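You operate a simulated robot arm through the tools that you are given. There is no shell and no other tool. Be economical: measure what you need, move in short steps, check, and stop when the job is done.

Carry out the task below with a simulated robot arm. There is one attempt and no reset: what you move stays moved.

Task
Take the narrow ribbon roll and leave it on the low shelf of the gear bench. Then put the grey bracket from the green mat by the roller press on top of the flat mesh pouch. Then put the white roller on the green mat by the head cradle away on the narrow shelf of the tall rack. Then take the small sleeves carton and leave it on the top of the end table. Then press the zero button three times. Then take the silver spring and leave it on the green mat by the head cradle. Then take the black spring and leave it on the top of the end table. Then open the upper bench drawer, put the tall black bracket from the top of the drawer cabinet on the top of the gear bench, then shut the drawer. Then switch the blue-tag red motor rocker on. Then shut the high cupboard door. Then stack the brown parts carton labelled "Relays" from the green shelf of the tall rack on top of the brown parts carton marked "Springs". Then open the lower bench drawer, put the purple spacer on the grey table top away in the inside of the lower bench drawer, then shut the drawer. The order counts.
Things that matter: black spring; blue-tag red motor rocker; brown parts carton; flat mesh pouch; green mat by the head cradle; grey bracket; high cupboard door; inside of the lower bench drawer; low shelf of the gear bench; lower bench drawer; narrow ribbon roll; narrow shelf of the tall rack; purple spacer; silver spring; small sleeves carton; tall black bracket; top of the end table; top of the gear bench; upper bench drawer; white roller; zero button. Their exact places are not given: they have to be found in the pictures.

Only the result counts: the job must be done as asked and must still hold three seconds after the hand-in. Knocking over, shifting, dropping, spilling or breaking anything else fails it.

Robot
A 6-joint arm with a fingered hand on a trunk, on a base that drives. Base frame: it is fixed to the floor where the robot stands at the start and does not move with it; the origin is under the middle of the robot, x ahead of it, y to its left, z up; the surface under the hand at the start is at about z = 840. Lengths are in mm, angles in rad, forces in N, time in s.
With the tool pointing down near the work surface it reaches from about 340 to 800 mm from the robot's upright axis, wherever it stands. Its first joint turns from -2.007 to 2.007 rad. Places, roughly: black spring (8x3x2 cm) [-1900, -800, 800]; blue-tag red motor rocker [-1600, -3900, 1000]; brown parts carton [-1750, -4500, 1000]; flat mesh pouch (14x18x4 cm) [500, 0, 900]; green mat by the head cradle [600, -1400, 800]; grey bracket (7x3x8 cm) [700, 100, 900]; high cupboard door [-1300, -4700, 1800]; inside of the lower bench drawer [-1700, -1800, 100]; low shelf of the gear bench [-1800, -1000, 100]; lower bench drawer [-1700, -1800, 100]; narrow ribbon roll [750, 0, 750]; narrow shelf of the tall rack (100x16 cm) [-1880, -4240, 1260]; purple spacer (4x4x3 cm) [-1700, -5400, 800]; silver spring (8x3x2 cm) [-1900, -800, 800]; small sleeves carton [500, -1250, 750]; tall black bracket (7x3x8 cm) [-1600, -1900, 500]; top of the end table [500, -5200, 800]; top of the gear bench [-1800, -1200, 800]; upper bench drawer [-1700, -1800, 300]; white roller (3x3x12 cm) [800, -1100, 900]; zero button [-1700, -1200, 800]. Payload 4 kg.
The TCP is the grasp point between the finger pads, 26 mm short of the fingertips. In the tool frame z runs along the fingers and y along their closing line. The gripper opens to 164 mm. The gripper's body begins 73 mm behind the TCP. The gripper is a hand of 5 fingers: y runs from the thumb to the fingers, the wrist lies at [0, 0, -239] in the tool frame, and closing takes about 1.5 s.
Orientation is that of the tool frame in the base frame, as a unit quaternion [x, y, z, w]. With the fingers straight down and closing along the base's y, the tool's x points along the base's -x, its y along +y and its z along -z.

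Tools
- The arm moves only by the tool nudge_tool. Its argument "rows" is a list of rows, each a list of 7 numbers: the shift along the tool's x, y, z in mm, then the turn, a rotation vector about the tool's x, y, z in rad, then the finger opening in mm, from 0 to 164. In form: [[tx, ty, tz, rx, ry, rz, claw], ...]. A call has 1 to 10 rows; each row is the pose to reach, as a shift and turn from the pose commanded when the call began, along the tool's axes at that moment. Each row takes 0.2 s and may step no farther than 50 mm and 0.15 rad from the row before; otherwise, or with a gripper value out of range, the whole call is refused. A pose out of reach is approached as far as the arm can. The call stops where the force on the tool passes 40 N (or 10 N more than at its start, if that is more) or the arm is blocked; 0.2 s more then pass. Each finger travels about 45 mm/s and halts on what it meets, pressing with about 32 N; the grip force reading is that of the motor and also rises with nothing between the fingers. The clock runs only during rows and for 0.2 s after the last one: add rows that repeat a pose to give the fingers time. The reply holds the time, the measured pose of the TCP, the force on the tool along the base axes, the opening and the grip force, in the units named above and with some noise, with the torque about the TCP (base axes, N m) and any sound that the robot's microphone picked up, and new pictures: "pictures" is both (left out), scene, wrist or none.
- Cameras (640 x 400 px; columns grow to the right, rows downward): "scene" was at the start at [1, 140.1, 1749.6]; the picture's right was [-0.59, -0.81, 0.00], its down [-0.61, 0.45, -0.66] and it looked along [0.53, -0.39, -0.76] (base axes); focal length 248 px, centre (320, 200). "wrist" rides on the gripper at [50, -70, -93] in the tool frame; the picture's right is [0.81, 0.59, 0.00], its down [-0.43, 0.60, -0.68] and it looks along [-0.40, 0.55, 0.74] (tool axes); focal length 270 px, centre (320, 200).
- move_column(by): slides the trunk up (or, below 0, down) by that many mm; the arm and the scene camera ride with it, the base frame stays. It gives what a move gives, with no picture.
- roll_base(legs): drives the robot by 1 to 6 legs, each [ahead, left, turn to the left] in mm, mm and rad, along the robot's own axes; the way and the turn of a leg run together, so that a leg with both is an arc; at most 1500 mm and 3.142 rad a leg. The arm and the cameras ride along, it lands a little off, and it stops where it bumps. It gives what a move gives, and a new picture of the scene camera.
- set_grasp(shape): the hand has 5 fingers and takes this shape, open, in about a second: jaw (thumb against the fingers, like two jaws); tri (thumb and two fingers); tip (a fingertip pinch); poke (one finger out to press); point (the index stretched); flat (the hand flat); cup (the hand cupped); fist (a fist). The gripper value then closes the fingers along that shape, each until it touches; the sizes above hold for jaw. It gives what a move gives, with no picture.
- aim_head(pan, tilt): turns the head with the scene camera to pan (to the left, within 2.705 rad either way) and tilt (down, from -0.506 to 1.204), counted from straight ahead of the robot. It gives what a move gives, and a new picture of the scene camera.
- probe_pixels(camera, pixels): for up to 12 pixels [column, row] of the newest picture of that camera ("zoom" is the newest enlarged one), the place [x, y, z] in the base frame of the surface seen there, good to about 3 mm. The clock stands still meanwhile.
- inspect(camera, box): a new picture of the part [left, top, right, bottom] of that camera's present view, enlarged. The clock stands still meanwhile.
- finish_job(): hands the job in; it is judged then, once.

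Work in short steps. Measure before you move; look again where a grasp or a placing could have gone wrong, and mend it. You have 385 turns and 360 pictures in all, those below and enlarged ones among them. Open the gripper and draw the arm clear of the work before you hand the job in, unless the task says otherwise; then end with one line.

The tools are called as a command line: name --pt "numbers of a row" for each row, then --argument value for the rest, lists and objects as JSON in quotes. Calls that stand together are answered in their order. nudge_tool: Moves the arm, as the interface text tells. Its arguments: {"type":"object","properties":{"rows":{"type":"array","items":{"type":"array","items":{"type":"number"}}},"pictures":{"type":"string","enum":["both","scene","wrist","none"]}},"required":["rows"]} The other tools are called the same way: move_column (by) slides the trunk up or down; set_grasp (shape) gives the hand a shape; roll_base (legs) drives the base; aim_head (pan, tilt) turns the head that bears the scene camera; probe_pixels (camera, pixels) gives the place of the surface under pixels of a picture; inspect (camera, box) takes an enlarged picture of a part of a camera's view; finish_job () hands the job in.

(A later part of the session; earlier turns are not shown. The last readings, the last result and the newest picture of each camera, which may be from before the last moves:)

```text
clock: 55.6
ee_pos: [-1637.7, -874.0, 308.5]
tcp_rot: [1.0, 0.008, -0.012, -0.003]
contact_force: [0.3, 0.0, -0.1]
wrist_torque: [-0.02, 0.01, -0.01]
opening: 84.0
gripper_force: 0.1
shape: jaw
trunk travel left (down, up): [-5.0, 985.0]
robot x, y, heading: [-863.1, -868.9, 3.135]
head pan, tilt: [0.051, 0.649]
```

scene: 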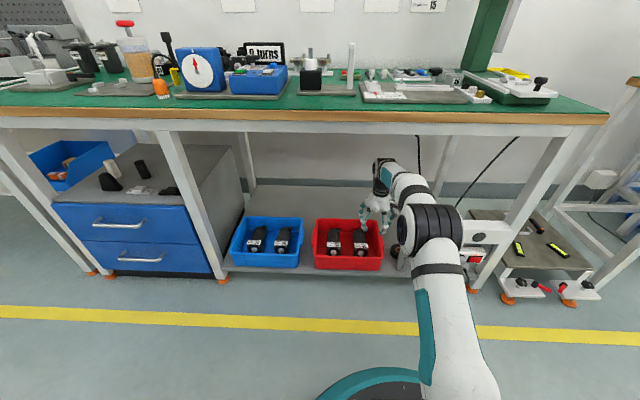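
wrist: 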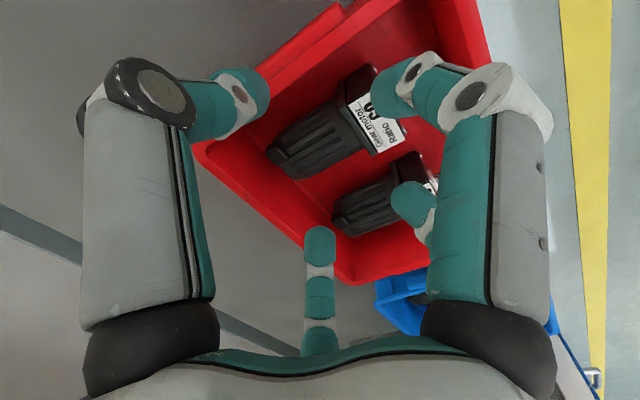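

The hand is up over the red bin and clear. I back the robot out.

roll_base --legs '[[-300, 0, 0]]'

inspect --camera "scene" --box '[220, 150, 520, 300]'

```text
clock: 57.6
ee_pos: [-1343.4, -880.2, 308.9]
tcp_rot: [1.0, 0.011, -0.013, -0.003]
contact_force: [-0.3, -0.8, 0.1]
wrist_torque: [0.0, 0.0, 0.03]
opening: 83.8
gripper_force: 0.2
shape: jaw
trunk travel left (down, up): [-5.0, 985.0]
robot x, y, heading: [-569.2, -873.4, 3.139]
head pan, tilt: [0.051, 0.649]
```

scene: 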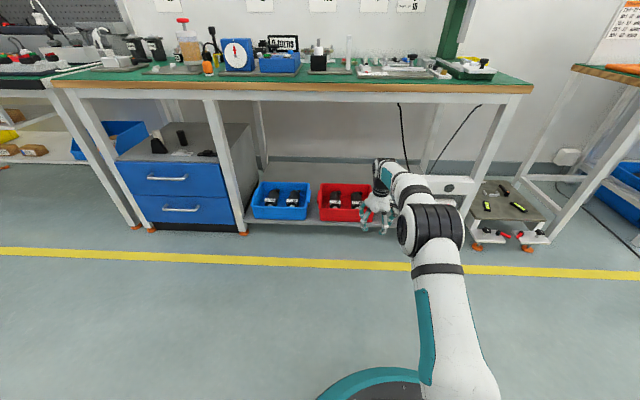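

```text
2.13 times, centred on (370, 225) of scene
```

zoom: 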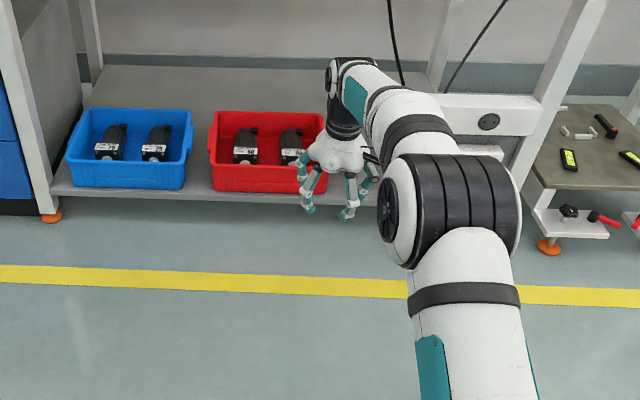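

I retract the arm, swing the hand right as before for a view, and check the roll and strip.

nudge_tool --pt "50 0 0 0 0 0 120" --pt "100 0 0 0 0 0 120" --pt "150 -30 0 0 0 0 120" --pt "200 -60 0 0 0 0 120" --pt "230 -95 0 0 0 0 120" --pt "250 -140 0 0 0 0 120" --pt "270 -180 0 0 0 0 120" --pt "290 -220 0 0 0 0 120" --pictures "none"

move_column --by 395

inspect --camera "scene" --box '[200, 150, 520, 350]'

```text
refused: row 3 steps farther than a row can; nothing moved
```

```text
clock: 61.4
ee_pos: [-1343.1, -878.7, 704.3]
tcp_rot: [1.0, 0.011, -0.012, -0.003]
contact_force: [-0.4, 0.0, -0.4]
wrist_torque: [0.0, -0.01, 0.02]
opening: 84.0
gripper_force: 0.0
shape: jaw
trunk travel left (down, up): [-400.0, 590.0]
robot x, y, heading: [-568.3, -873.6, 3.145]
head pan, tilt: [0.051, 0.649]
```

```text
2.00 times, centred on (360, 250) of scene
```

zoom: 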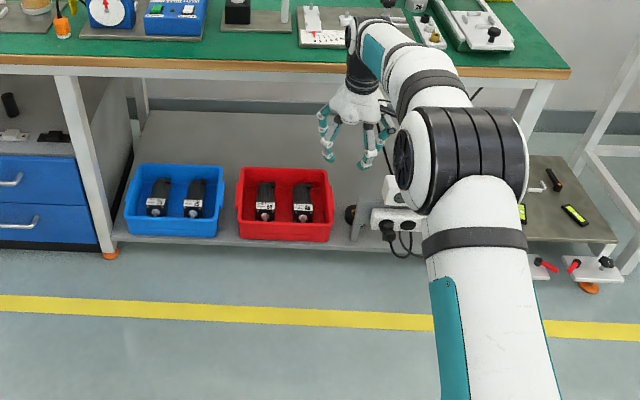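

The roll stands on the shelf behind the strip bracket and the bins are in place. I straighten the tool, retract the arm, then raise the trunk.

nudge_tool --pt "45 0 0 -0.006 0.024 0.022 120" --pt "90 0 0 -0.006 0.024 0.022 120" --pt "135 0 0 -0.006 0.024 0.022 120" --pt "180 0 0 -0.006 0.024 0.022 120" --pt "225 0 0 -0.006 0.024 0.022 120" --pt "270 0 0 -0.006 0.024 0.022 120" --pt "310 0 0 -0.006 0.024 0.022 120" --pictures "none"

move_column --by 395

roll_base --legs '[[0, 0, 1.571], [0, 0, 1.571]]'

```text
clock: 63.0
ee_pos: [-1031.4, -870.7, 695.1]
tcp_rot: [1.0, 0.002, -0.001, 0.0]
contact_force: [0.3, 0.5, 0.2]
wrist_torque: [-0.02, -0.01, -0.02]
opening: 119.6
gripper_force: 0.0
shape: jaw
trunk travel left (down, up): [-400.0, 590.0]
robot x, y, heading: [-566.5, -876.2, 3.137]
head pan, tilt: [0.051, 0.649]
```

```text
clock: 66.8
ee_pos: [-1032.3, -869.6, 1090.9]
tcp_rot: [1.0, 0.0, -0.001, 0.0]
contact_force: [-0.2, 0.1, -0.2]
wrist_torque: [0.01, 0.0, 0.0]
opening: 119.5
gripper_force: 0.2
shape: jaw
trunk travel left (down, up): [-795.0, 195.0]
robot x, y, heading: [-568.9, -874.8, 3.136]
head pan, tilt: [0.051, 0.649]
```

```text
clock: 74.8
ee_pos: [-103.5, -893.2, 1090.7]
tcp_rot: [0.016, 1.0, 0.0, 0.001]
contact_force: [-0.6, 0.5, -0.2]
wrist_torque: [0.01, -0.01, 0.01]
opening: 119.5
gripper_force: 0.0
shape: jaw
trunk travel left (down, up): [-795.0, 195.0]
robot x, y, heading: [-564.9, -873.3, -0.033]
head pan, tilt: [0.051, 0.649]
```

scene: 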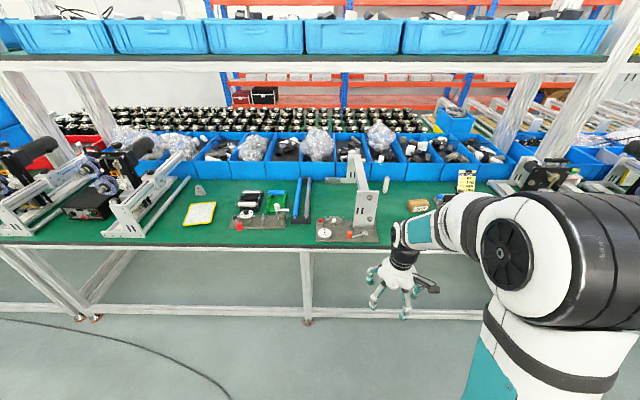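

I drive sideways to y≈30 and then forward to face the pouch and bracket.

roll_base --legs '[[0, 925, 0.033], [540, 0, 0]]'

aim_head --pan 0.0 --tilt 1.0

```text
clock: 82.4
ee_pos: [453.3, 86.8, 1090.3]
tcp_rot: [-0.02, 1.0, -0.001, 0.0]
contact_force: [0.3, -0.5, -0.6]
wrist_torque: [-0.01, 0.02, 0.02]
opening: 119.9
gripper_force: 0.0
shape: jaw
trunk travel left (down, up): [-795.0, 195.0]
robot x, y, heading: [-12.2, 76.5, 0.035]
head pan, tilt: [0.051, 0.649]
```

scene: 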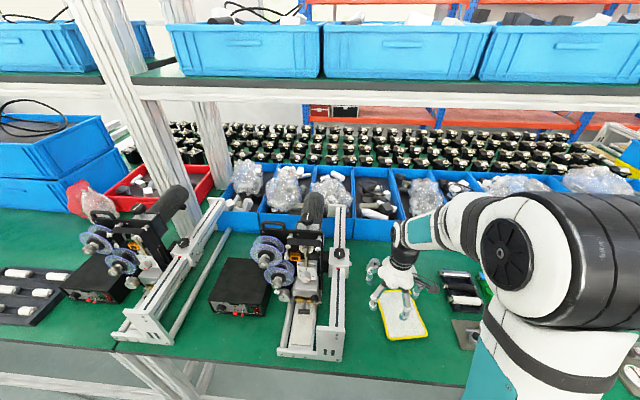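

```text
clock: 83.3
ee_pos: [452.3, 86.7, 1090.2]
tcp_rot: [-0.02, 1.0, -0.001, 0.0]
contact_force: [0.4, 0.2, 0.4]
wrist_torque: [-0.03, 0.0, -0.01]
opening: 119.6
gripper_force: 0.1
shape: jaw
trunk travel left (down, up): [-795.0, 195.0]
robot x, y, heading: [-10.6, 73.4, 0.039]
head pan, tilt: [0.0, 1.0]
```

scene: 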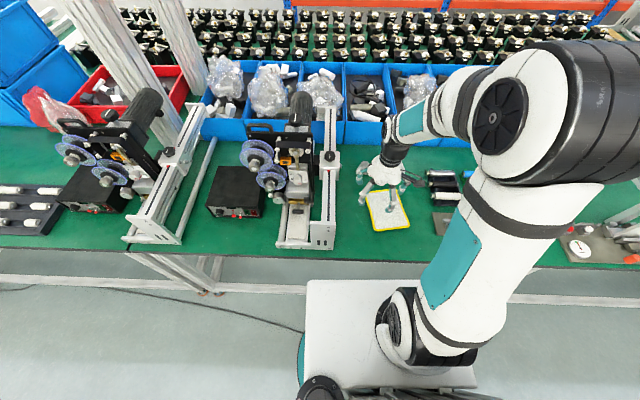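

The bracket is behind the hand. I move the hand forward and rotate it a first part to see the bracket with the wrist camera.

nudge_tool --pt "-40 0 0 0 0 0.15 120" --pt "-80 0 0 0 0 0.3 120" --pt "-120 0 0 0 0 0.45 120" --pt "-150 0 0 0 0 0.6 120" --pt "-150 0 0 0 0 0.75 120" --pt "-150 0 0 0 0 0.9 120" --pt "-150 0 0 0 0 1.05 120" --pt "-150 0 0 0 0 1.2 120" --pt "-150 0 0 0 0 1.35 120" --pt "-150 0 0 0 0 1.5 120"

```text
clock: 85.5
ee_pos: [601.3, 94.5, 1090.9]
tcp_rot: [0.668, 0.744, 0.0, 0.0]
contact_force: [-0.2, 0.0, 0.0]
wrist_torque: [-0.02, -0.04, 0.03]
opening: 119.5
gripper_force: 0.1
shape: jaw
trunk travel left (down, up): [-795.0, 195.0]
robot x, y, heading: [-12.8, 73.6, 0.034]
head pan, tilt: [0.0, 1.0]
```

scene: 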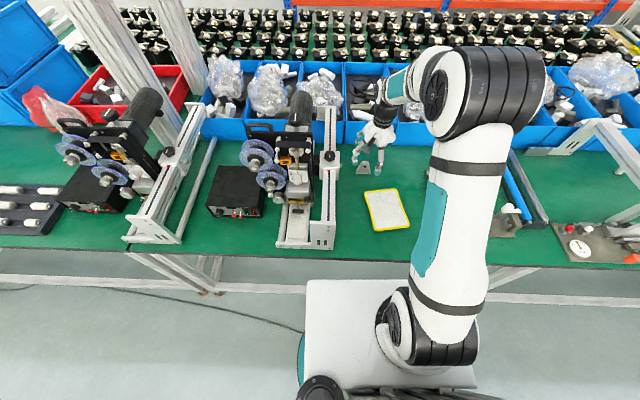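
wrist: 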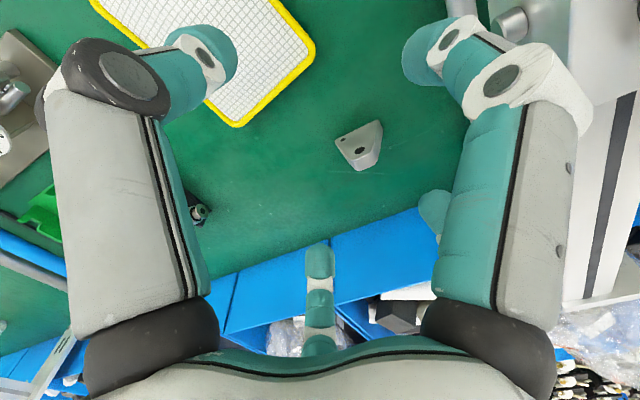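

The wrist view shows the bracket at (360,147) and the bins behind. I enlarge and probe the bracket's outline and bin front.

inspect --camera "wrist" --box '[310, 100, 430, 190]'

probe_pixels --camera "wrist" --pixels '[[338, 140], [380, 125], [380, 145], [357, 168], [360, 150], [372, 155], [355, 250], [365, 240], [420, 225], [236, 125], [312, 55]]'

```text
4.44 times, centred on (370, 145) of wrist
```

zoom: 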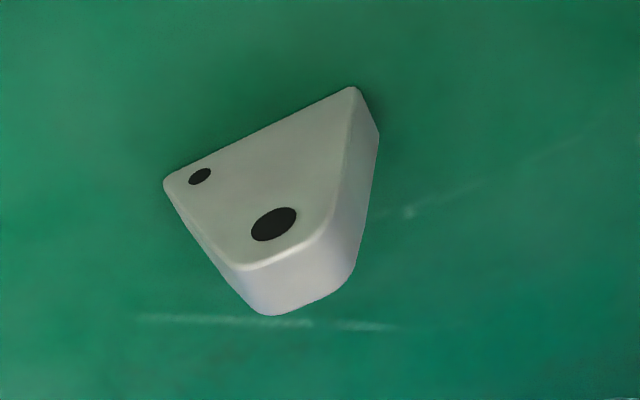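

```text
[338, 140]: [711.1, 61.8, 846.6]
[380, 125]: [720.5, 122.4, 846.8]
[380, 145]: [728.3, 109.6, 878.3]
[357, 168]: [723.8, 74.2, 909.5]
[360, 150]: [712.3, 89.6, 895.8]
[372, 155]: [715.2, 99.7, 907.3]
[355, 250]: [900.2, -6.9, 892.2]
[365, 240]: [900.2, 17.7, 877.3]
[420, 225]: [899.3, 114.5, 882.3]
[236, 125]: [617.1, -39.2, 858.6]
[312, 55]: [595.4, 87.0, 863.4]
```

The bracket is about 25–30 mm thick, centred near (725,92), yawed slightly. I align (rz +0.25), move over it and go down partially with an opening of 90.

nudge_tool --pt "-5 40 0 0 0 0.1 110" --pt "-10 80 0 0 0 0.2 100" --pt "-16 122 0 0 0 0.25 90" --pt "-16 122 45 0 0 0.25 90" --pt "-16 122 90 0 0 0.25 90" --pt "-16 122 130 0 0 0.25 90"

```text
clock: 86.9
ee_pos: [721.8, 87.2, 961.8]
tcp_rot: [0.755, 0.656, 0.0, 0.001]
contact_force: [0.3, 0.3, -0.3]
wrist_torque: [0.01, -0.02, -0.01]
opening: 90.5
gripper_force: 0.1
shape: jaw
trunk travel left (down, up): [-795.0, 195.0]
robot x, y, heading: [-12.8, 73.6, 0.04]
head pan, tilt: [0.0, 1.0]
```

scene: 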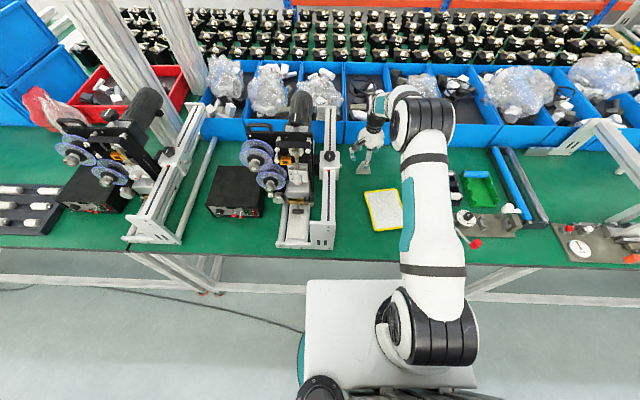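
wrist: 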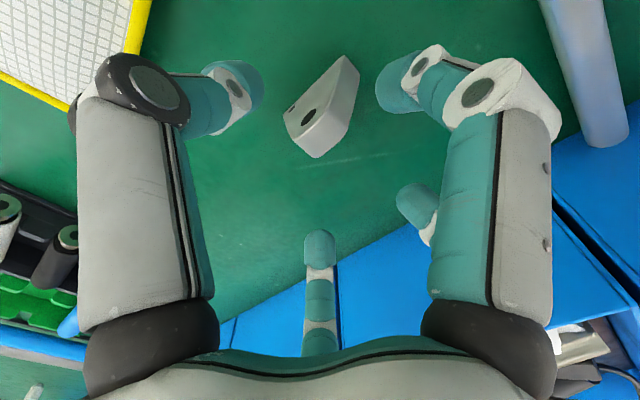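

Closer view: bracket at (322,108). I re-probe its corners to refine centre and yaw.

inspect --camera "wrist" --box '[260, 40, 380, 170]'

probe_pixels --camera "wrist" --pixels '[[286, 115], [343, 58], [292, 133], [322, 102], [340, 80], [355, 85], [345, 125], [316, 155], [330, 140], [357, 72], [305, 138]]'

```text
3.08 times, centred on (320, 105) of wrist
```

zoom: 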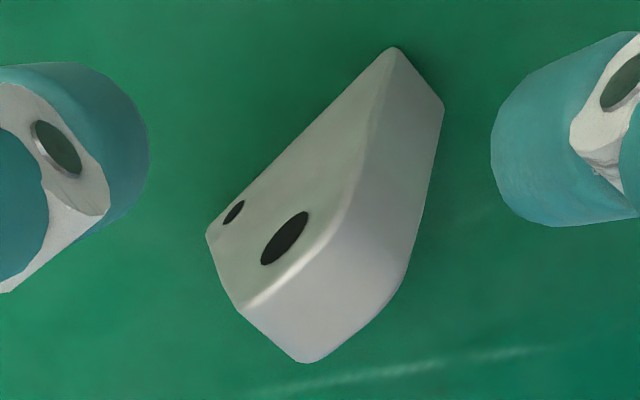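

```text
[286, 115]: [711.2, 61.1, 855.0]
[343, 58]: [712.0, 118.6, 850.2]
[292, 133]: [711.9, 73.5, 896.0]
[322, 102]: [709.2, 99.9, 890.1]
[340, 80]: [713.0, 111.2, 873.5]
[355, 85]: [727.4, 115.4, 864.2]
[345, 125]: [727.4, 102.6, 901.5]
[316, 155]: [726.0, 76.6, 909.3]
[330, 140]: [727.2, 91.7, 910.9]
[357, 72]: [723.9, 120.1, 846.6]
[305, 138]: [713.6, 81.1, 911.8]
```

The plate faces run along y (front x≈711.5), so I turn back 0.14, centre, and descend to z 886, then close.

nudge_tool --pt "2 -2 38 0 0 -0.14 90" --pt "2 -2 76 0 0 -0.14 90" --pt "2 -2 76 0 0 -0.14 60" --pt "2 -2 76 0 0 -0.14 40" --pt "2 -2 76 0 0 -0.14 20" --pt "2 -2 76 0 0 -0.14 10" --pt "2 -2 76 0 0 -0.14 10" --pt "2 -2 76 0 0 -0.14 10" --pt "2 -2 76 0 0 -0.14 10" --pt "2 -2 76 0 0 -0.14 10"

```text
clock: 89.1
ee_pos: [719.3, 92.7, 890.5]
tcp_rot: [0.707, 0.707, 0.002, 0.001]
contact_force: [-0.6, -0.4, 13.9]
wrist_torque: [-0.06, 0.16, 0.02]
opening: 21.6
gripper_force: 31.9
shape: jaw
trunk travel left (down, up): [-795.0, 195.0]
robot x, y, heading: [-16.8, 75.2, 0.039]
head pan, tilt: [0.0, 1.0]
```

scene: 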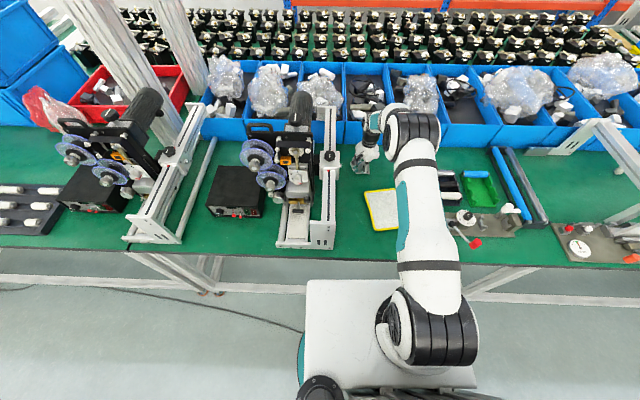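
wrist: 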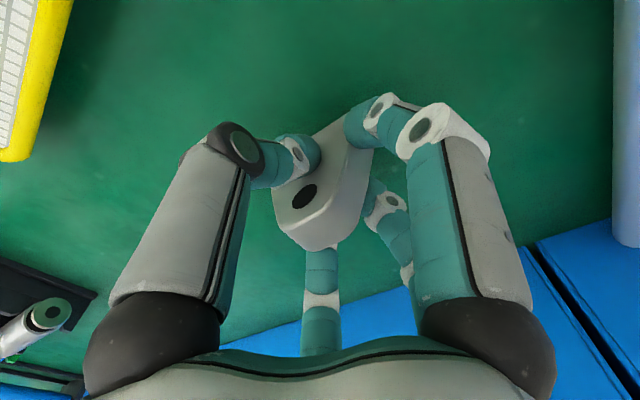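

The bracket is gripped at 21.6 mm. I lift it and move it back above the pouch.

nudge_tool --pt "0 0 -45 0 0 0 10" --pt "0 0 -90 0 0 0 10" --pt "0 0 -120 0 0 0 10" --pt "-10 -45 -120 0 0 0 10" --pt "-20 -90 -120 0 0 0 10" --pt "-30 -135 -120 0 0 0 10" --pt "-40 -170 -120 0 0 0 10"

```text
clock: 90.7
ee_pos: [549.7, 50.7, 1004.0]
tcp_rot: [0.707, 0.707, 0.0, 0.001]
contact_force: [-1.2, 0.1, -1.4]
wrist_torque: [-0.01, 0.02, -0.01]
opening: 21.0
gripper_force: 31.8
shape: jaw
trunk travel left (down, up): [-795.0, 195.0]
robot x, y, heading: [-11.9, 71.6, 0.039]
head pan, tilt: [0.0, 1.0]
```

scene: 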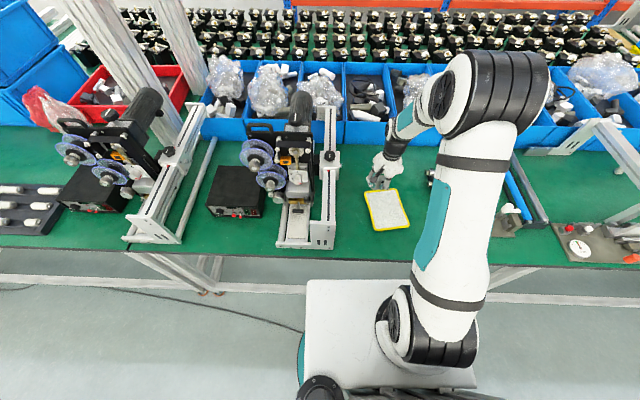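
wrist: 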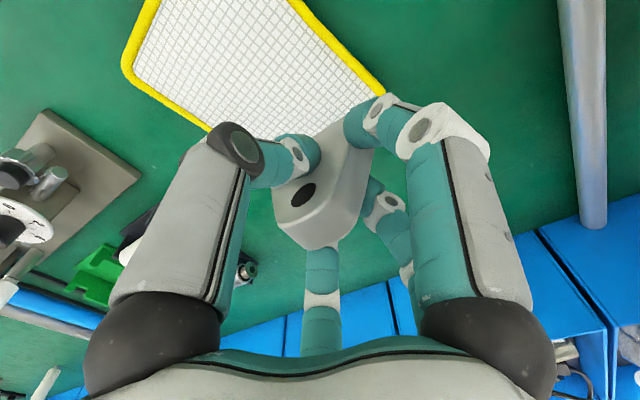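

probe_pixels --camera "scene" --pixels '[[386, 210], [380, 202], [394, 216], [366, 195], [395, 190], [409, 225], [376, 230], [400, 205], [390, 222]]'

probe_pixels --camera "wrist" --pixels '[[240, 60], [290, 100], [200, 40], [250, 110], [330, 70], [220, 95]]'

```text
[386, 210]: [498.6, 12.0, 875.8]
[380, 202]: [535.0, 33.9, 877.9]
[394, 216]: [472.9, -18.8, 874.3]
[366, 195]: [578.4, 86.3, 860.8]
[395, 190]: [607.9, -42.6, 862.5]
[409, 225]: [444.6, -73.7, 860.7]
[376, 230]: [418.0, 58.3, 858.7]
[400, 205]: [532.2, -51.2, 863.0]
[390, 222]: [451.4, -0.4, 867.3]
```

```text
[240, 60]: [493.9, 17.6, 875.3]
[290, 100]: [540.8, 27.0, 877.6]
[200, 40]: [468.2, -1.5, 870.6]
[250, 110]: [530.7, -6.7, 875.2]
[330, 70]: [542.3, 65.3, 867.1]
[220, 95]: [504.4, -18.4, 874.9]
```

The pouch's middle is near (513,8) at z≈877. I move over it and lower till near contact.

nudge_tool --pt "-39 -30 0 0 0 0 10" --pt "-39 -35 35 0 0 0 10" --pt "-39 -35 60 0 0 0 10" --pt "-39 -35 70 0 0 0 10"

```text
clock: 91.7
ee_pos: [521.2, 14.7, 932.9]
tcp_rot: [0.708, 0.707, 0.0, 0.001]
contact_force: [0.6, 0.0, -3.1]
wrist_torque: [0.02, -0.03, 0.0]
opening: 21.2
gripper_force: 32.0
shape: jaw
trunk travel left (down, up): [-795.0, 195.0]
robot x, y, heading: [-12.5, 69.4, 0.04]
head pan, tilt: [0.0, 1.0]
```

scene: 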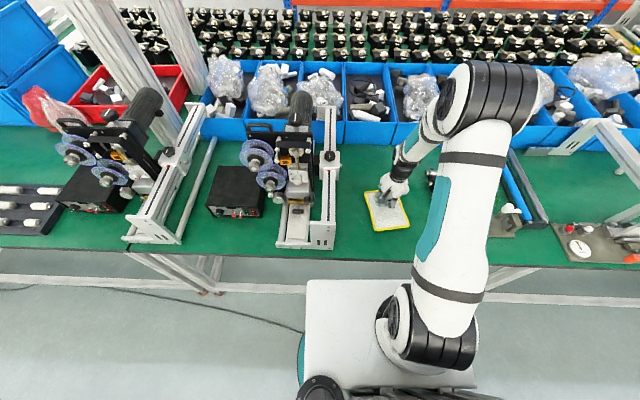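
wrist: 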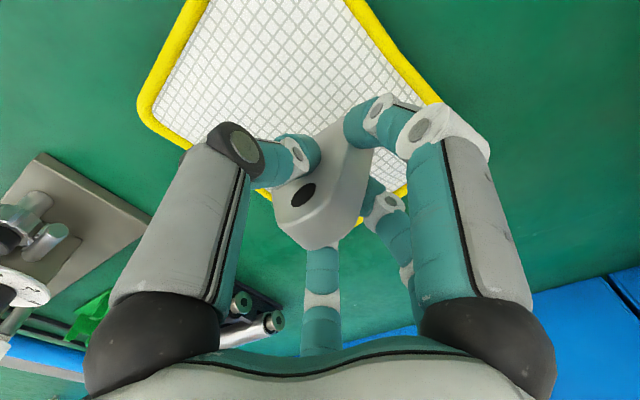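

No contact yet. I lower in small steps, watching the force.

nudge_tool --pt "-3 -6 3 0 0 0 10" --pt "-3 -6 5 0 0 0 10" --pt "-3 -6 6 0 0 0 10" --pictures "none"

```text
clock: 92.5
ee_pos: [512.0, 11.5, 926.9]
tcp_rot: [0.707, 0.707, 0.001, -0.001]
contact_force: [-0.2, 0.4, -2.3]
wrist_torque: [0.01, 0.03, 0.01]
opening: 21.0
gripper_force: 31.6
shape: jaw
trunk travel left (down, up): [-795.0, 195.0]
robot x, y, heading: [-10.7, 73.1, 0.04]
head pan, tilt: [0.0, 1.0]
```

nudge_tool --pt "0 0 2 0 0 0 10" --pt "0 0 3 0 0 0 10" --pt "0 0 4 0 0 0 10" --pictures "wrist"

```text
clock: 93.3
ee_pos: [512.1, 10.2, 923.7]
tcp_rot: [0.708, 0.707, 0.0, 0.001]
contact_force: [-0.9, -0.2, 2.6]
wrist_torque: [-0.07, 0.03, 0.0]
opening: 21.2
gripper_force: 32.3
shape: jaw
trunk travel left (down, up): [-795.0, 195.0]
robot x, y, heading: [-11.6, 72.3, 0.035]
head pan, tilt: [0.0, 1.0]
```

wrist: 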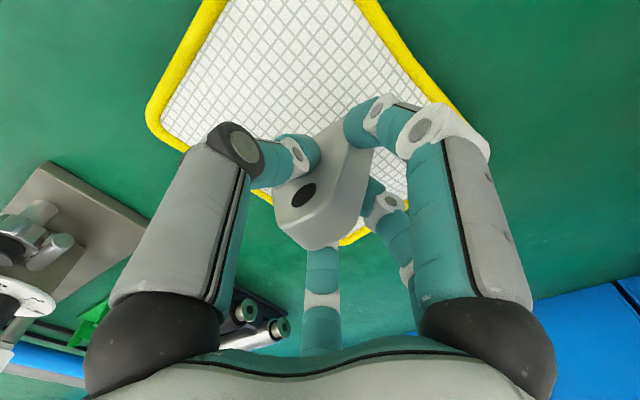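

Contact is felt (force rose ~5 N). I open the fingers and rise.

nudge_tool --pt "0 0 0 0 0 0 24" --pt "0 0 0 0 0 0 35" --pt "0 0 0 0 0 0 50" --pt "0 0 0 0 0 0 60" --pt "0 0 0 0 0 0 70" --pt "0 0 -40 0 0 0 70" --pt "0 0 -80 0 0 0 80" --pt "0 0 -130 0 0 0 90"

```text
clock: 95.1
ee_pos: [514.2, 10.0, 1054.7]
tcp_rot: [0.707, 0.707, 0.0, 0.001]
contact_force: [-0.5, 0.7, -0.5]
wrist_torque: [-0.01, -0.03, -0.02]
opening: 89.3
gripper_force: 0.1
shape: jaw
trunk travel left (down, up): [-795.0, 195.0]
robot x, y, heading: [-11.9, 72.9, 0.034]
head pan, tilt: [0.0, 1.0]
```

scene: 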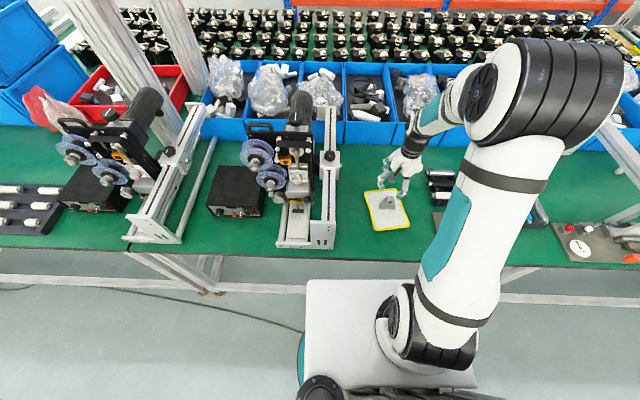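
wrist: 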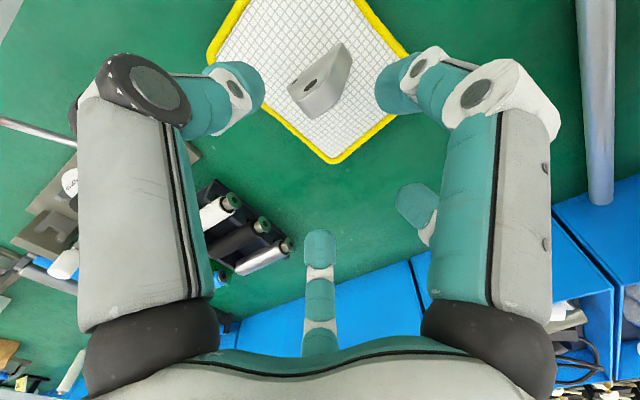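

The bracket stands on the pouch. I raise the hand, back off and drive right along the bench towards y≈-1100.

nudge_tool --pt "0 -20 -40 0 0 0 90" --pt "0 -40 -60 0 0 -0.15 90" --pt "0 -40 -60 0 0 -0.3 90" --pt "0 -40 -60 0 0 -0.45 90" --pt "0 -40 -60 0 0 -0.6 90" --pt "0 -40 -60 0 0 -0.75 90" --pt "0 -40 -60 0 0 -0.9 90" --pt "0 -40 -60 0 0 -1.05 90" --pt "0 -40 -60 0 0 -1.2 90" --pt "0 -40 -60 0 0 -1.35 90" --pictures "none"

roll_base --legs '[[-350, 0, 0], [0, -1150, -0.035]]'

```text
clock: 97.3
ee_pos: [472.5, 11.5, 1113.5]
tcp_rot: [0.109, 0.994, 0.0, 0.0]
contact_force: [-0.3, 0.6, 0.6]
wrist_torque: [-0.01, 0.0, 0.0]
opening: 89.6
gripper_force: 0.0
shape: jaw
trunk travel left (down, up): [-795.0, 195.0]
robot x, y, heading: [-12.6, 71.1, 0.037]
head pan, tilt: [0.0, 1.0]
```

```text
clock: 105.0
ee_pos: [121.8, -1196.5, 1113.7]
tcp_rot: [0.145, 0.989, 0.0, 0.0]
contact_force: [0.4, 0.5, -0.6]
wrist_torque: [0.0, -0.01, -0.01]
opening: 89.2
gripper_force: 0.1
shape: jaw
trunk travel left (down, up): [-795.0, 195.0]
robot x, y, heading: [-357.6, -1102.4, -0.033]
head pan, tilt: [0.0, 1.0]
```

scene: 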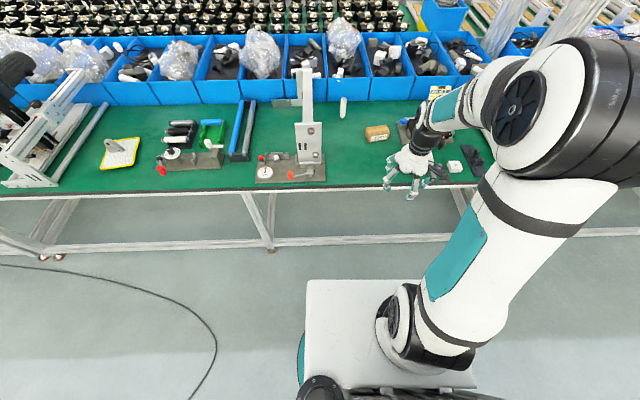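

I see a white upright cylinder at (343,107) and a small brown carton at (377,133). I enlarge and probe.

inspect --camera "scene" --box '[250, 80, 500, 200]'

probe_pixels --camera "scene" --pixels '[[343, 107], [343, 100], [343, 117], [377, 130], [366, 140], [388, 136], [310, 120], [360, 160], [380, 175], [298, 103], [335, 182]]'

```text
2.56 times, centred on (375, 140) of scene
```

zoom: 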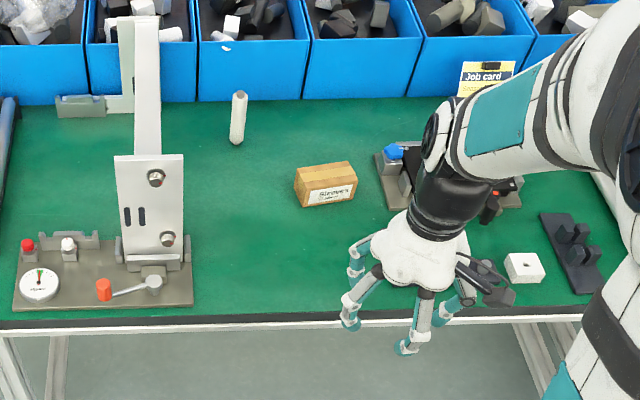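

```text
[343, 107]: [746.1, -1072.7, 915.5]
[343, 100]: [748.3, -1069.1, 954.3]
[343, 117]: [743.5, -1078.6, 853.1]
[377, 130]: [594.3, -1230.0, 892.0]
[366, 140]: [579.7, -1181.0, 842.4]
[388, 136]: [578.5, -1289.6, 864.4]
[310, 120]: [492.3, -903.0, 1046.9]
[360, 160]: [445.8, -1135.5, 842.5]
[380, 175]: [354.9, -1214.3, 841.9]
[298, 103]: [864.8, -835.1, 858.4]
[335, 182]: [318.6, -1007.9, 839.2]
```

The white roller stands at (746,-1074), z 841–960. Before choosing the grasp I look over at the tall rack.

aim_head --pan -2.0 --tilt 0.15

inspect --camera "scene" --box '[220, 120, 420, 260]'

```text
clock: 107.0
ee_pos: [122.5, -1197.3, 1114.0]
tcp_rot: [0.145, 0.989, 0.0, 0.0]
contact_force: [0.2, -0.8, -0.2]
wrist_torque: [0.03, -0.02, -0.02]
opening: 89.4
gripper_force: 0.1
shape: jaw
trunk travel left (down, up): [-795.0, 195.0]
robot x, y, heading: [-357.1, -1104.4, -0.03]
head pan, tilt: [-2.0, 0.15]
```

scene: 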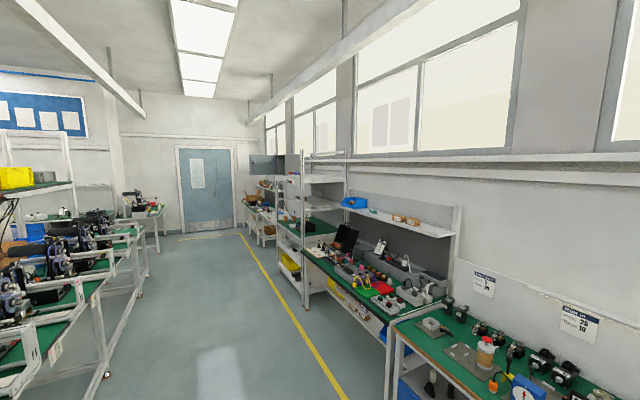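

```text
2.86 times, centred on (320, 190) of scene
```

zoom: 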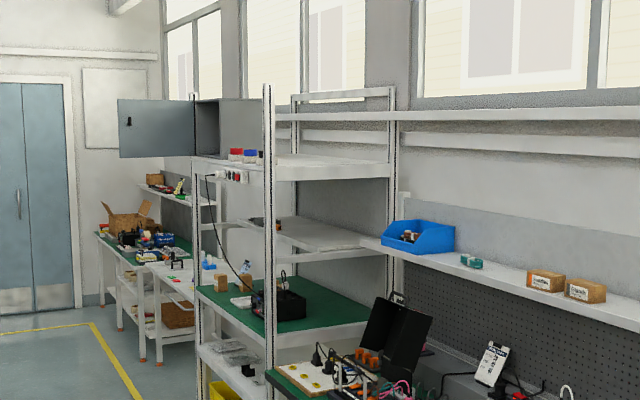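

The narrow shelf sits between two wider shelves, so the roller should be held by a near-horizontal hand and stay upright. I turn the hand about its axis (camera side to go up) in free space first.

nudge_tool --pt "0 0 0 0 0 0.15 90" --pt "0 0 0 0 0 0.3 90" --pt "0 0 0 0 0 0.45 90" --pt "0 0 0 0 0 0.6 90" --pt "0 0 0 0 0 0.75 90" --pt "0 0 0 0 0 0.9 90" --pt "0 0 0 0 0 1.05 90" --pt "0 0 0 0 0 1.2 90" --pt "0 0 0 0 0 1.35 90" --pt "0 0 0 0 0 1.425 90" --pictures "none"

nudge_tool --pt "0 0 0 0 0 0.15 90" --pt "0 0 0 0 0 0.3 90" --pt "0 0 0 0 0 0.45 90" --pt "0 0 0 0 0 0.6 90" --pt "0 0 0 0 0 0.75 90" --pt "0 0 0 0 0 0.9 90" --pt "0 0 0 0 0 1.05 90" --pt "0 0 0 0 0 1.2 90" --pt "0 0 0 0 0 1.35 90" --pt "0 0 0 0 0 1.4 90" --pictures "none"

```text
clock: 109.2
ee_pos: [121.8, -1196.9, 1114.1]
tcp_rot: [0.758, 0.653, 0.001, 0.0]
contact_force: [-0.7, 0.0, 0.6]
wrist_torque: [0.01, 0.0, -0.01]
opening: 89.4
gripper_force: 0.1
shape: jaw
trunk travel left (down, up): [-795.0, 195.0]
robot x, y, heading: [-358.7, -1101.0, -0.036]
head pan, tilt: [-2.0, 0.15]
```

```text
clock: 111.4
ee_pos: [122.0, -1196.9, 1114.4]
tcp_rot: [1.0, 0.011, 0.001, 0.0]
contact_force: [-0.1, 0.6, -0.2]
wrist_torque: [0.01, 0.05, 0.01]
opening: 89.3
gripper_force: 0.0
shape: jaw
trunk travel left (down, up): [-795.0, 195.0]
robot x, y, heading: [-353.2, -1102.7, -0.029]
head pan, tilt: [-2.0, 0.15]
```

The hand is turned. Now I pitch it up 1.2 rad while moving forward 250 mm.

nudge_tool --pt "32 0 0 0 0.15 0 90" --pt "64 0 0 0 0.3 0 90" --pt "96 0 0 0 0.45 0 90" --pt "128 0 0 0 0.6 0 90" --pt "160 0 0 0 0.75 0 90" --pt "192 0 0 0 0.9 0 90" --pt "224 0 0 0 1.05 0 90" --pt "256 0 0 0 1.2 0 90" --pictures "wrist"

aim_head --pan 0.0 --tilt 1.0

```text
clock: 113.2
ee_pos: [379.8, -1183.6, 1110.2]
tcp_rot: [0.826, 0.029, 0.563, -0.01]
contact_force: [0.4, -3.9, 1.2]
wrist_torque: [0.18, 0.1, 0.23]
opening: 89.5
gripper_force: 0.0
shape: jaw
out of reach, approached as far as the arm can: row 5
trunk travel left (down, up): [-795.0, 195.0]
robot x, y, heading: [-357.5, -1101.3, -0.033]
head pan, tilt: [-2.0, 0.15]
```

wrist: 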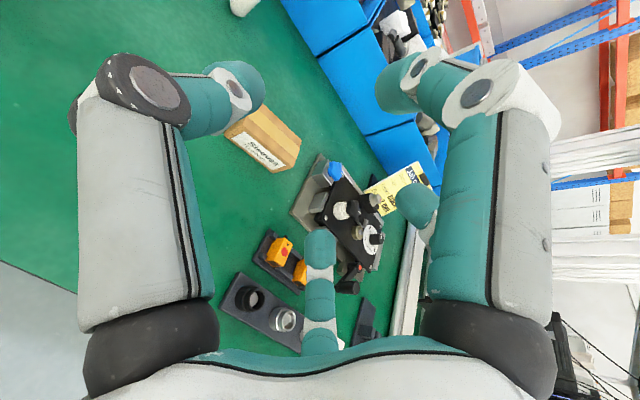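

```text
clock: 115.1
ee_pos: [377.8, -1181.2, 1109.2]
tcp_rot: [0.826, 0.032, 0.562, -0.01]
contact_force: [0.3, -0.1, -0.2]
wrist_torque: [0.01, 0.0, -0.01]
opening: 89.8
gripper_force: 0.0
shape: jaw
trunk travel left (down, up): [-795.0, 195.0]
robot x, y, heading: [-359.9, -1100.8, -0.031]
head pan, tilt: [0.0, 1.0]
```

scene: 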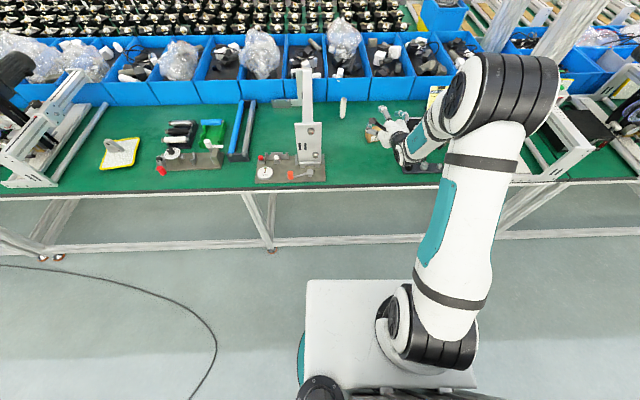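

The pitch is reached (tool 21° below horizontal). I align laterally with the roller by moving the base left, then lower the trunk.

roll_base --legs '[[150, 84, 0.031]]'

move_column --by -150

nudge_tool --pt "0 0 0 0 0 0 90"

```text
clock: 116.6
ee_pos: [534.0, -1082.5, 1110.5]
tcp_rot: [0.825, 0.023, 0.564, -0.016]
contact_force: [-0.4, -0.3, -0.7]
wrist_torque: [0.02, 0.03, 0.02]
opening: 90.1
gripper_force: 0.1
shape: jaw
trunk travel left (down, up): [-795.0, 195.0]
robot x, y, heading: [-205.3, -1016.2, -0.002]
head pan, tilt: [0.0, 1.0]
```

scene: 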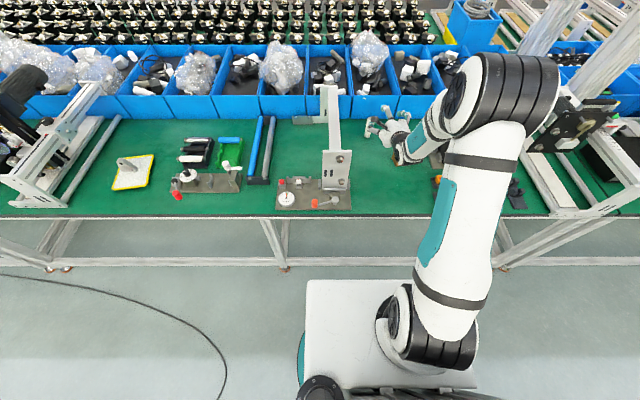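

```text
clock: 118.3
ee_pos: [534.7, -1083.3, 963.5]
tcp_rot: [0.824, 0.023, 0.565, -0.016]
contact_force: [-0.3, 0.3, -0.3]
wrist_torque: [-0.04, 0.0, -0.01]
opening: 89.8
gripper_force: 0.1
shape: jaw
trunk travel left (down, up): [-645.0, 345.0]
robot x, y, heading: [-204.3, -1019.7, -0.001]
head pan, tilt: [0.0, 1.0]
```

```text
clock: 118.7
ee_pos: [533.8, -1083.7, 960.7]
tcp_rot: [0.825, 0.023, 0.565, -0.016]
contact_force: [-0.1, -0.4, 0.5]
wrist_torque: [-0.02, 0.01, 0.02]
opening: 89.8
gripper_force: 0.0
shape: jaw
trunk travel left (down, up): [-645.0, 345.0]
robot x, y, heading: [-204.5, -1018.6, -0.005]
head pan, tilt: [0.0, 1.0]
```

scene: 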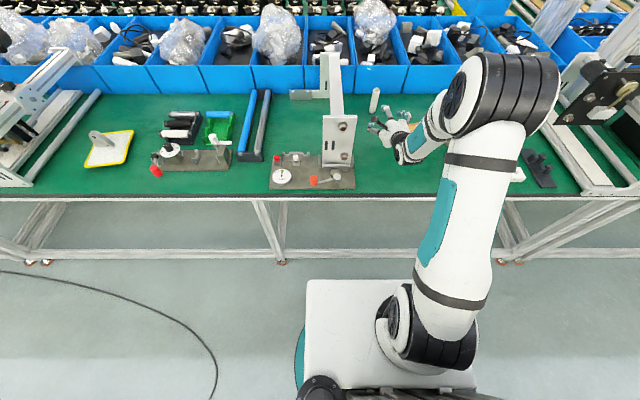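
wrist: 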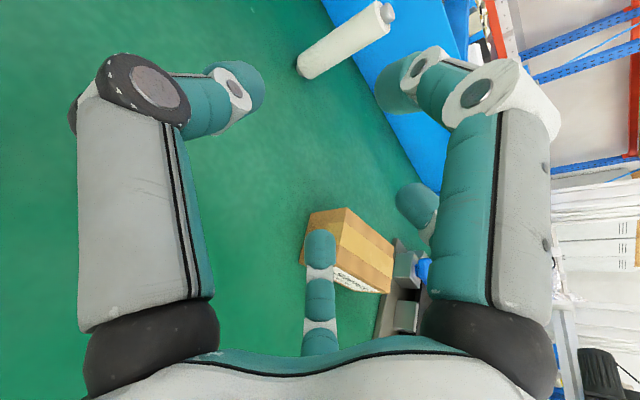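

The roller shows at (340,40) in the wrist view. I probe it to get exact place and check the carton's edge.

probe_pixels --camera "wrist" --pixels '[[310, 65], [340, 42], [365, 25], [322, 38], [355, 55], [388, 10], [320, 212], [348, 210]]'

probe_pixels --camera "scene" --pixels '[[375, 90], [374, 100], [372, 108]]'

```text
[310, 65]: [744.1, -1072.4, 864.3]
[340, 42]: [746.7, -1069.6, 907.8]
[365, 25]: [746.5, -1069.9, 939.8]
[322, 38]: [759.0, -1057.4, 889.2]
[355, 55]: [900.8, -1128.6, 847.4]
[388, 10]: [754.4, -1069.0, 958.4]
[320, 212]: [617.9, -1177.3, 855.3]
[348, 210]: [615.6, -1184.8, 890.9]
```

```text
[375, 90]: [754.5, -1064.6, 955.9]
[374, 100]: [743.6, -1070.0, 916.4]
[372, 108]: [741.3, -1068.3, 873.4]
```

The axis is near (757,-1070). I lower the trunk 56 and roll the base ahead 180 and left 11, leaving a short stretch for the arm.

move_column --by -54

roll_base --legs '[[175, 12, 0]]'

nudge_tool --pt "0 0 0 0 0 0 90" --pictures "wrist"

```text
clock: 119.7
ee_pos: [535.2, -1084.3, 908.5]
tcp_rot: [0.825, 0.023, 0.565, -0.016]
contact_force: [-1.0, -0.1, -0.1]
wrist_torque: [-0.02, 0.0, 0.03]
opening: 90.1
gripper_force: 0.0
shape: jaw
trunk travel left (down, up): [-591.0, 399.0]
robot x, y, heading: [-207.3, -1016.3, 0.001]
head pan, tilt: [0.0, 1.0]
```

```text
clock: 121.2
ee_pos: [709.1, -1072.8, 907.8]
tcp_rot: [0.825, 0.022, 0.565, -0.015]
contact_force: [-0.2, -0.1, 0.6]
wrist_torque: [0.02, 0.02, 0.0]
opening: 90.0
gripper_force: 0.0
shape: jaw
trunk travel left (down, up): [-591.0, 399.0]
robot x, y, heading: [-30.2, -1005.5, -0.004]
head pan, tilt: [0.0, 1.0]
```

scene: 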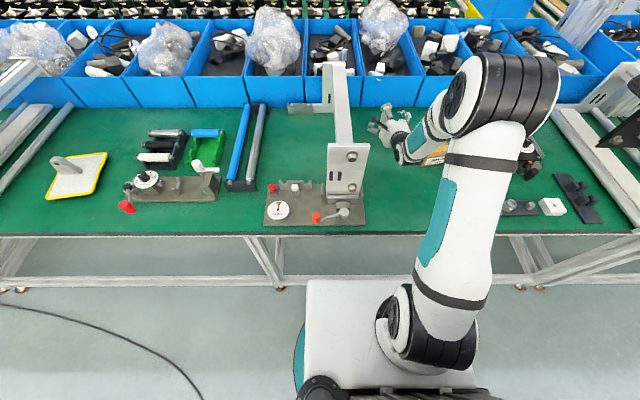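

```text
clock: 121.6
ee_pos: [708.7, -1073.7, 908.2]
tcp_rot: [0.825, 0.022, 0.565, -0.015]
contact_force: [-0.4, -0.2, 0.7]
wrist_torque: [0.0, 0.01, 0.0]
opening: 89.9
gripper_force: 0.0
shape: jaw
trunk travel left (down, up): [-591.0, 399.0]
robot x, y, heading: [-29.1, -1005.5, -0.006]
head pan, tilt: [0.0, 1.0]
```

wrist: 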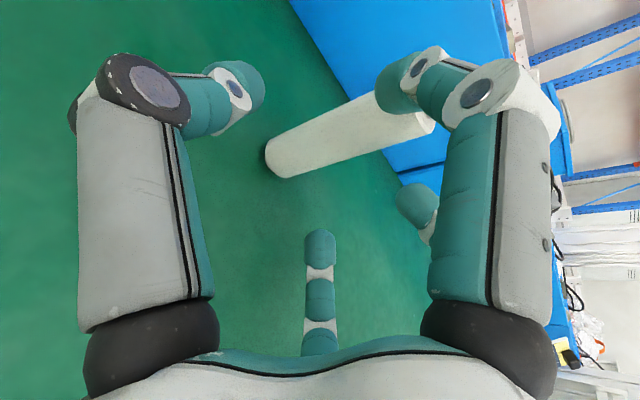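

The roller lies between thumb and fingers' planes. I advance 46 mm forward and close.

nudge_tool --pt "7 -1 22 0 0 0 90" --pt "14 -1 44 0 0 0 90" --pictures "wrist"

```text
clock: 122.2
ee_pos: [754.8, -1071.3, 906.3]
tcp_rot: [0.825, 0.023, 0.564, -0.016]
contact_force: [0.4, 1.0, 0.9]
wrist_torque: [0.03, -0.03, 0.02]
opening: 89.5
gripper_force: 0.1
shape: jaw
trunk travel left (down, up): [-591.0, 399.0]
robot x, y, heading: [-24.2, -1005.9, -0.004]
head pan, tilt: [0.0, 1.0]
```

wrist: 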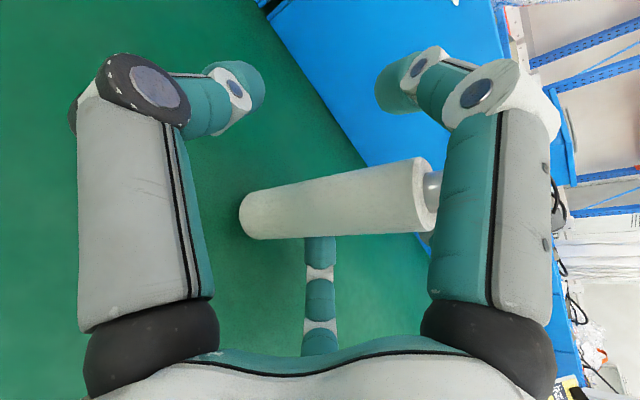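

The roller passes through the TCP (image centre). I close.

nudge_tool --pt "0 0 0 0 0 0 60" --pt "0 0 0 0 0 0 40" --pt "0 0 0 0 0 0 20" --pt "0 0 0 0 0 0 15" --pt "0 0 0 0 0 0 15" --pt "0 0 0 0 0 0 15" --pt "0 0 0 0 0 0 15" --pt "0 0 0 0 0 0 15" --pictures "wrist"

```text
clock: 124.0
ee_pos: [754.4, -1072.1, 907.0]
tcp_rot: [0.825, 0.022, 0.565, -0.015]
contact_force: [-0.5, 0.1, -0.3]
wrist_torque: [0.04, 0.03, 0.01]
opening: 12.8
gripper_force: 32.3
shape: jaw
trunk travel left (down, up): [-591.0, 399.0]
robot x, y, heading: [-30.0, -1005.5, -0.003]
head pan, tilt: [0.0, 1.0]
```

wrist: 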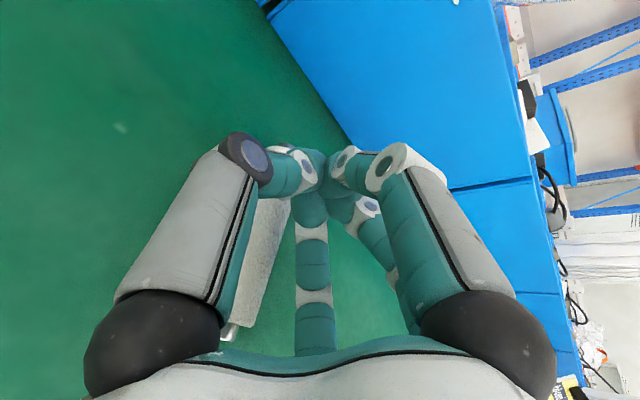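

The roller has swung in the hand: it shows at (260,260) beside the thumb. I inspect from both cameras before doing anything.

inspect --camera "wrist" --box '[200, 120, 440, 350]'

inspect --camera "scene" --box '[340, 80, 460, 180]'

probe_pixels --camera "wrist" --pixels '[[275, 215], [262, 250], [248, 290], [240, 315], [229, 332], [268, 225]]'

```text
1.74 times, centred on (320, 235) of wrist
```

zoom: 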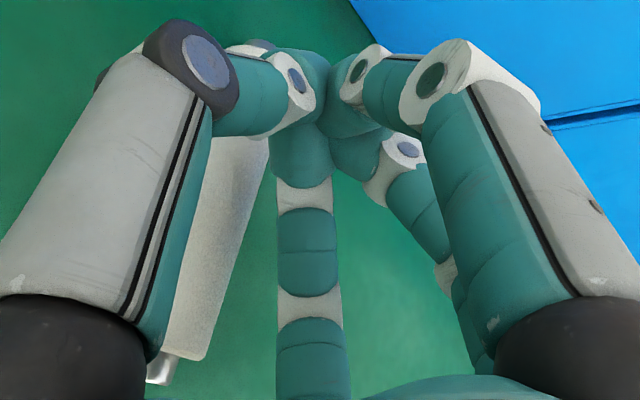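

```text
4.00 times, centred on (400, 130) of scene
```

zoom: 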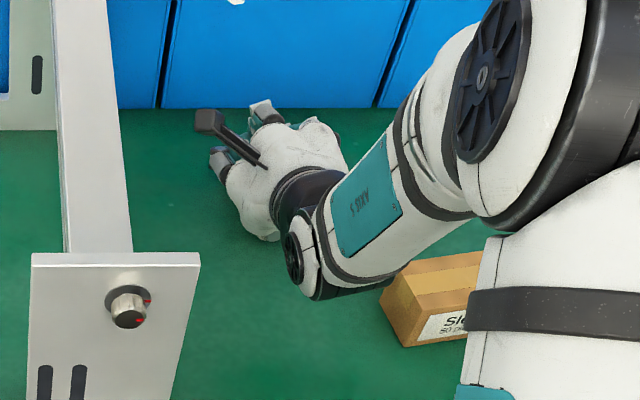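

```text
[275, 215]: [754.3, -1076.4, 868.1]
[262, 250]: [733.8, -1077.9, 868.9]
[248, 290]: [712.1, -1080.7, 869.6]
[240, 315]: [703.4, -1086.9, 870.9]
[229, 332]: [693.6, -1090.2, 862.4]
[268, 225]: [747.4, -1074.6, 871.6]
```

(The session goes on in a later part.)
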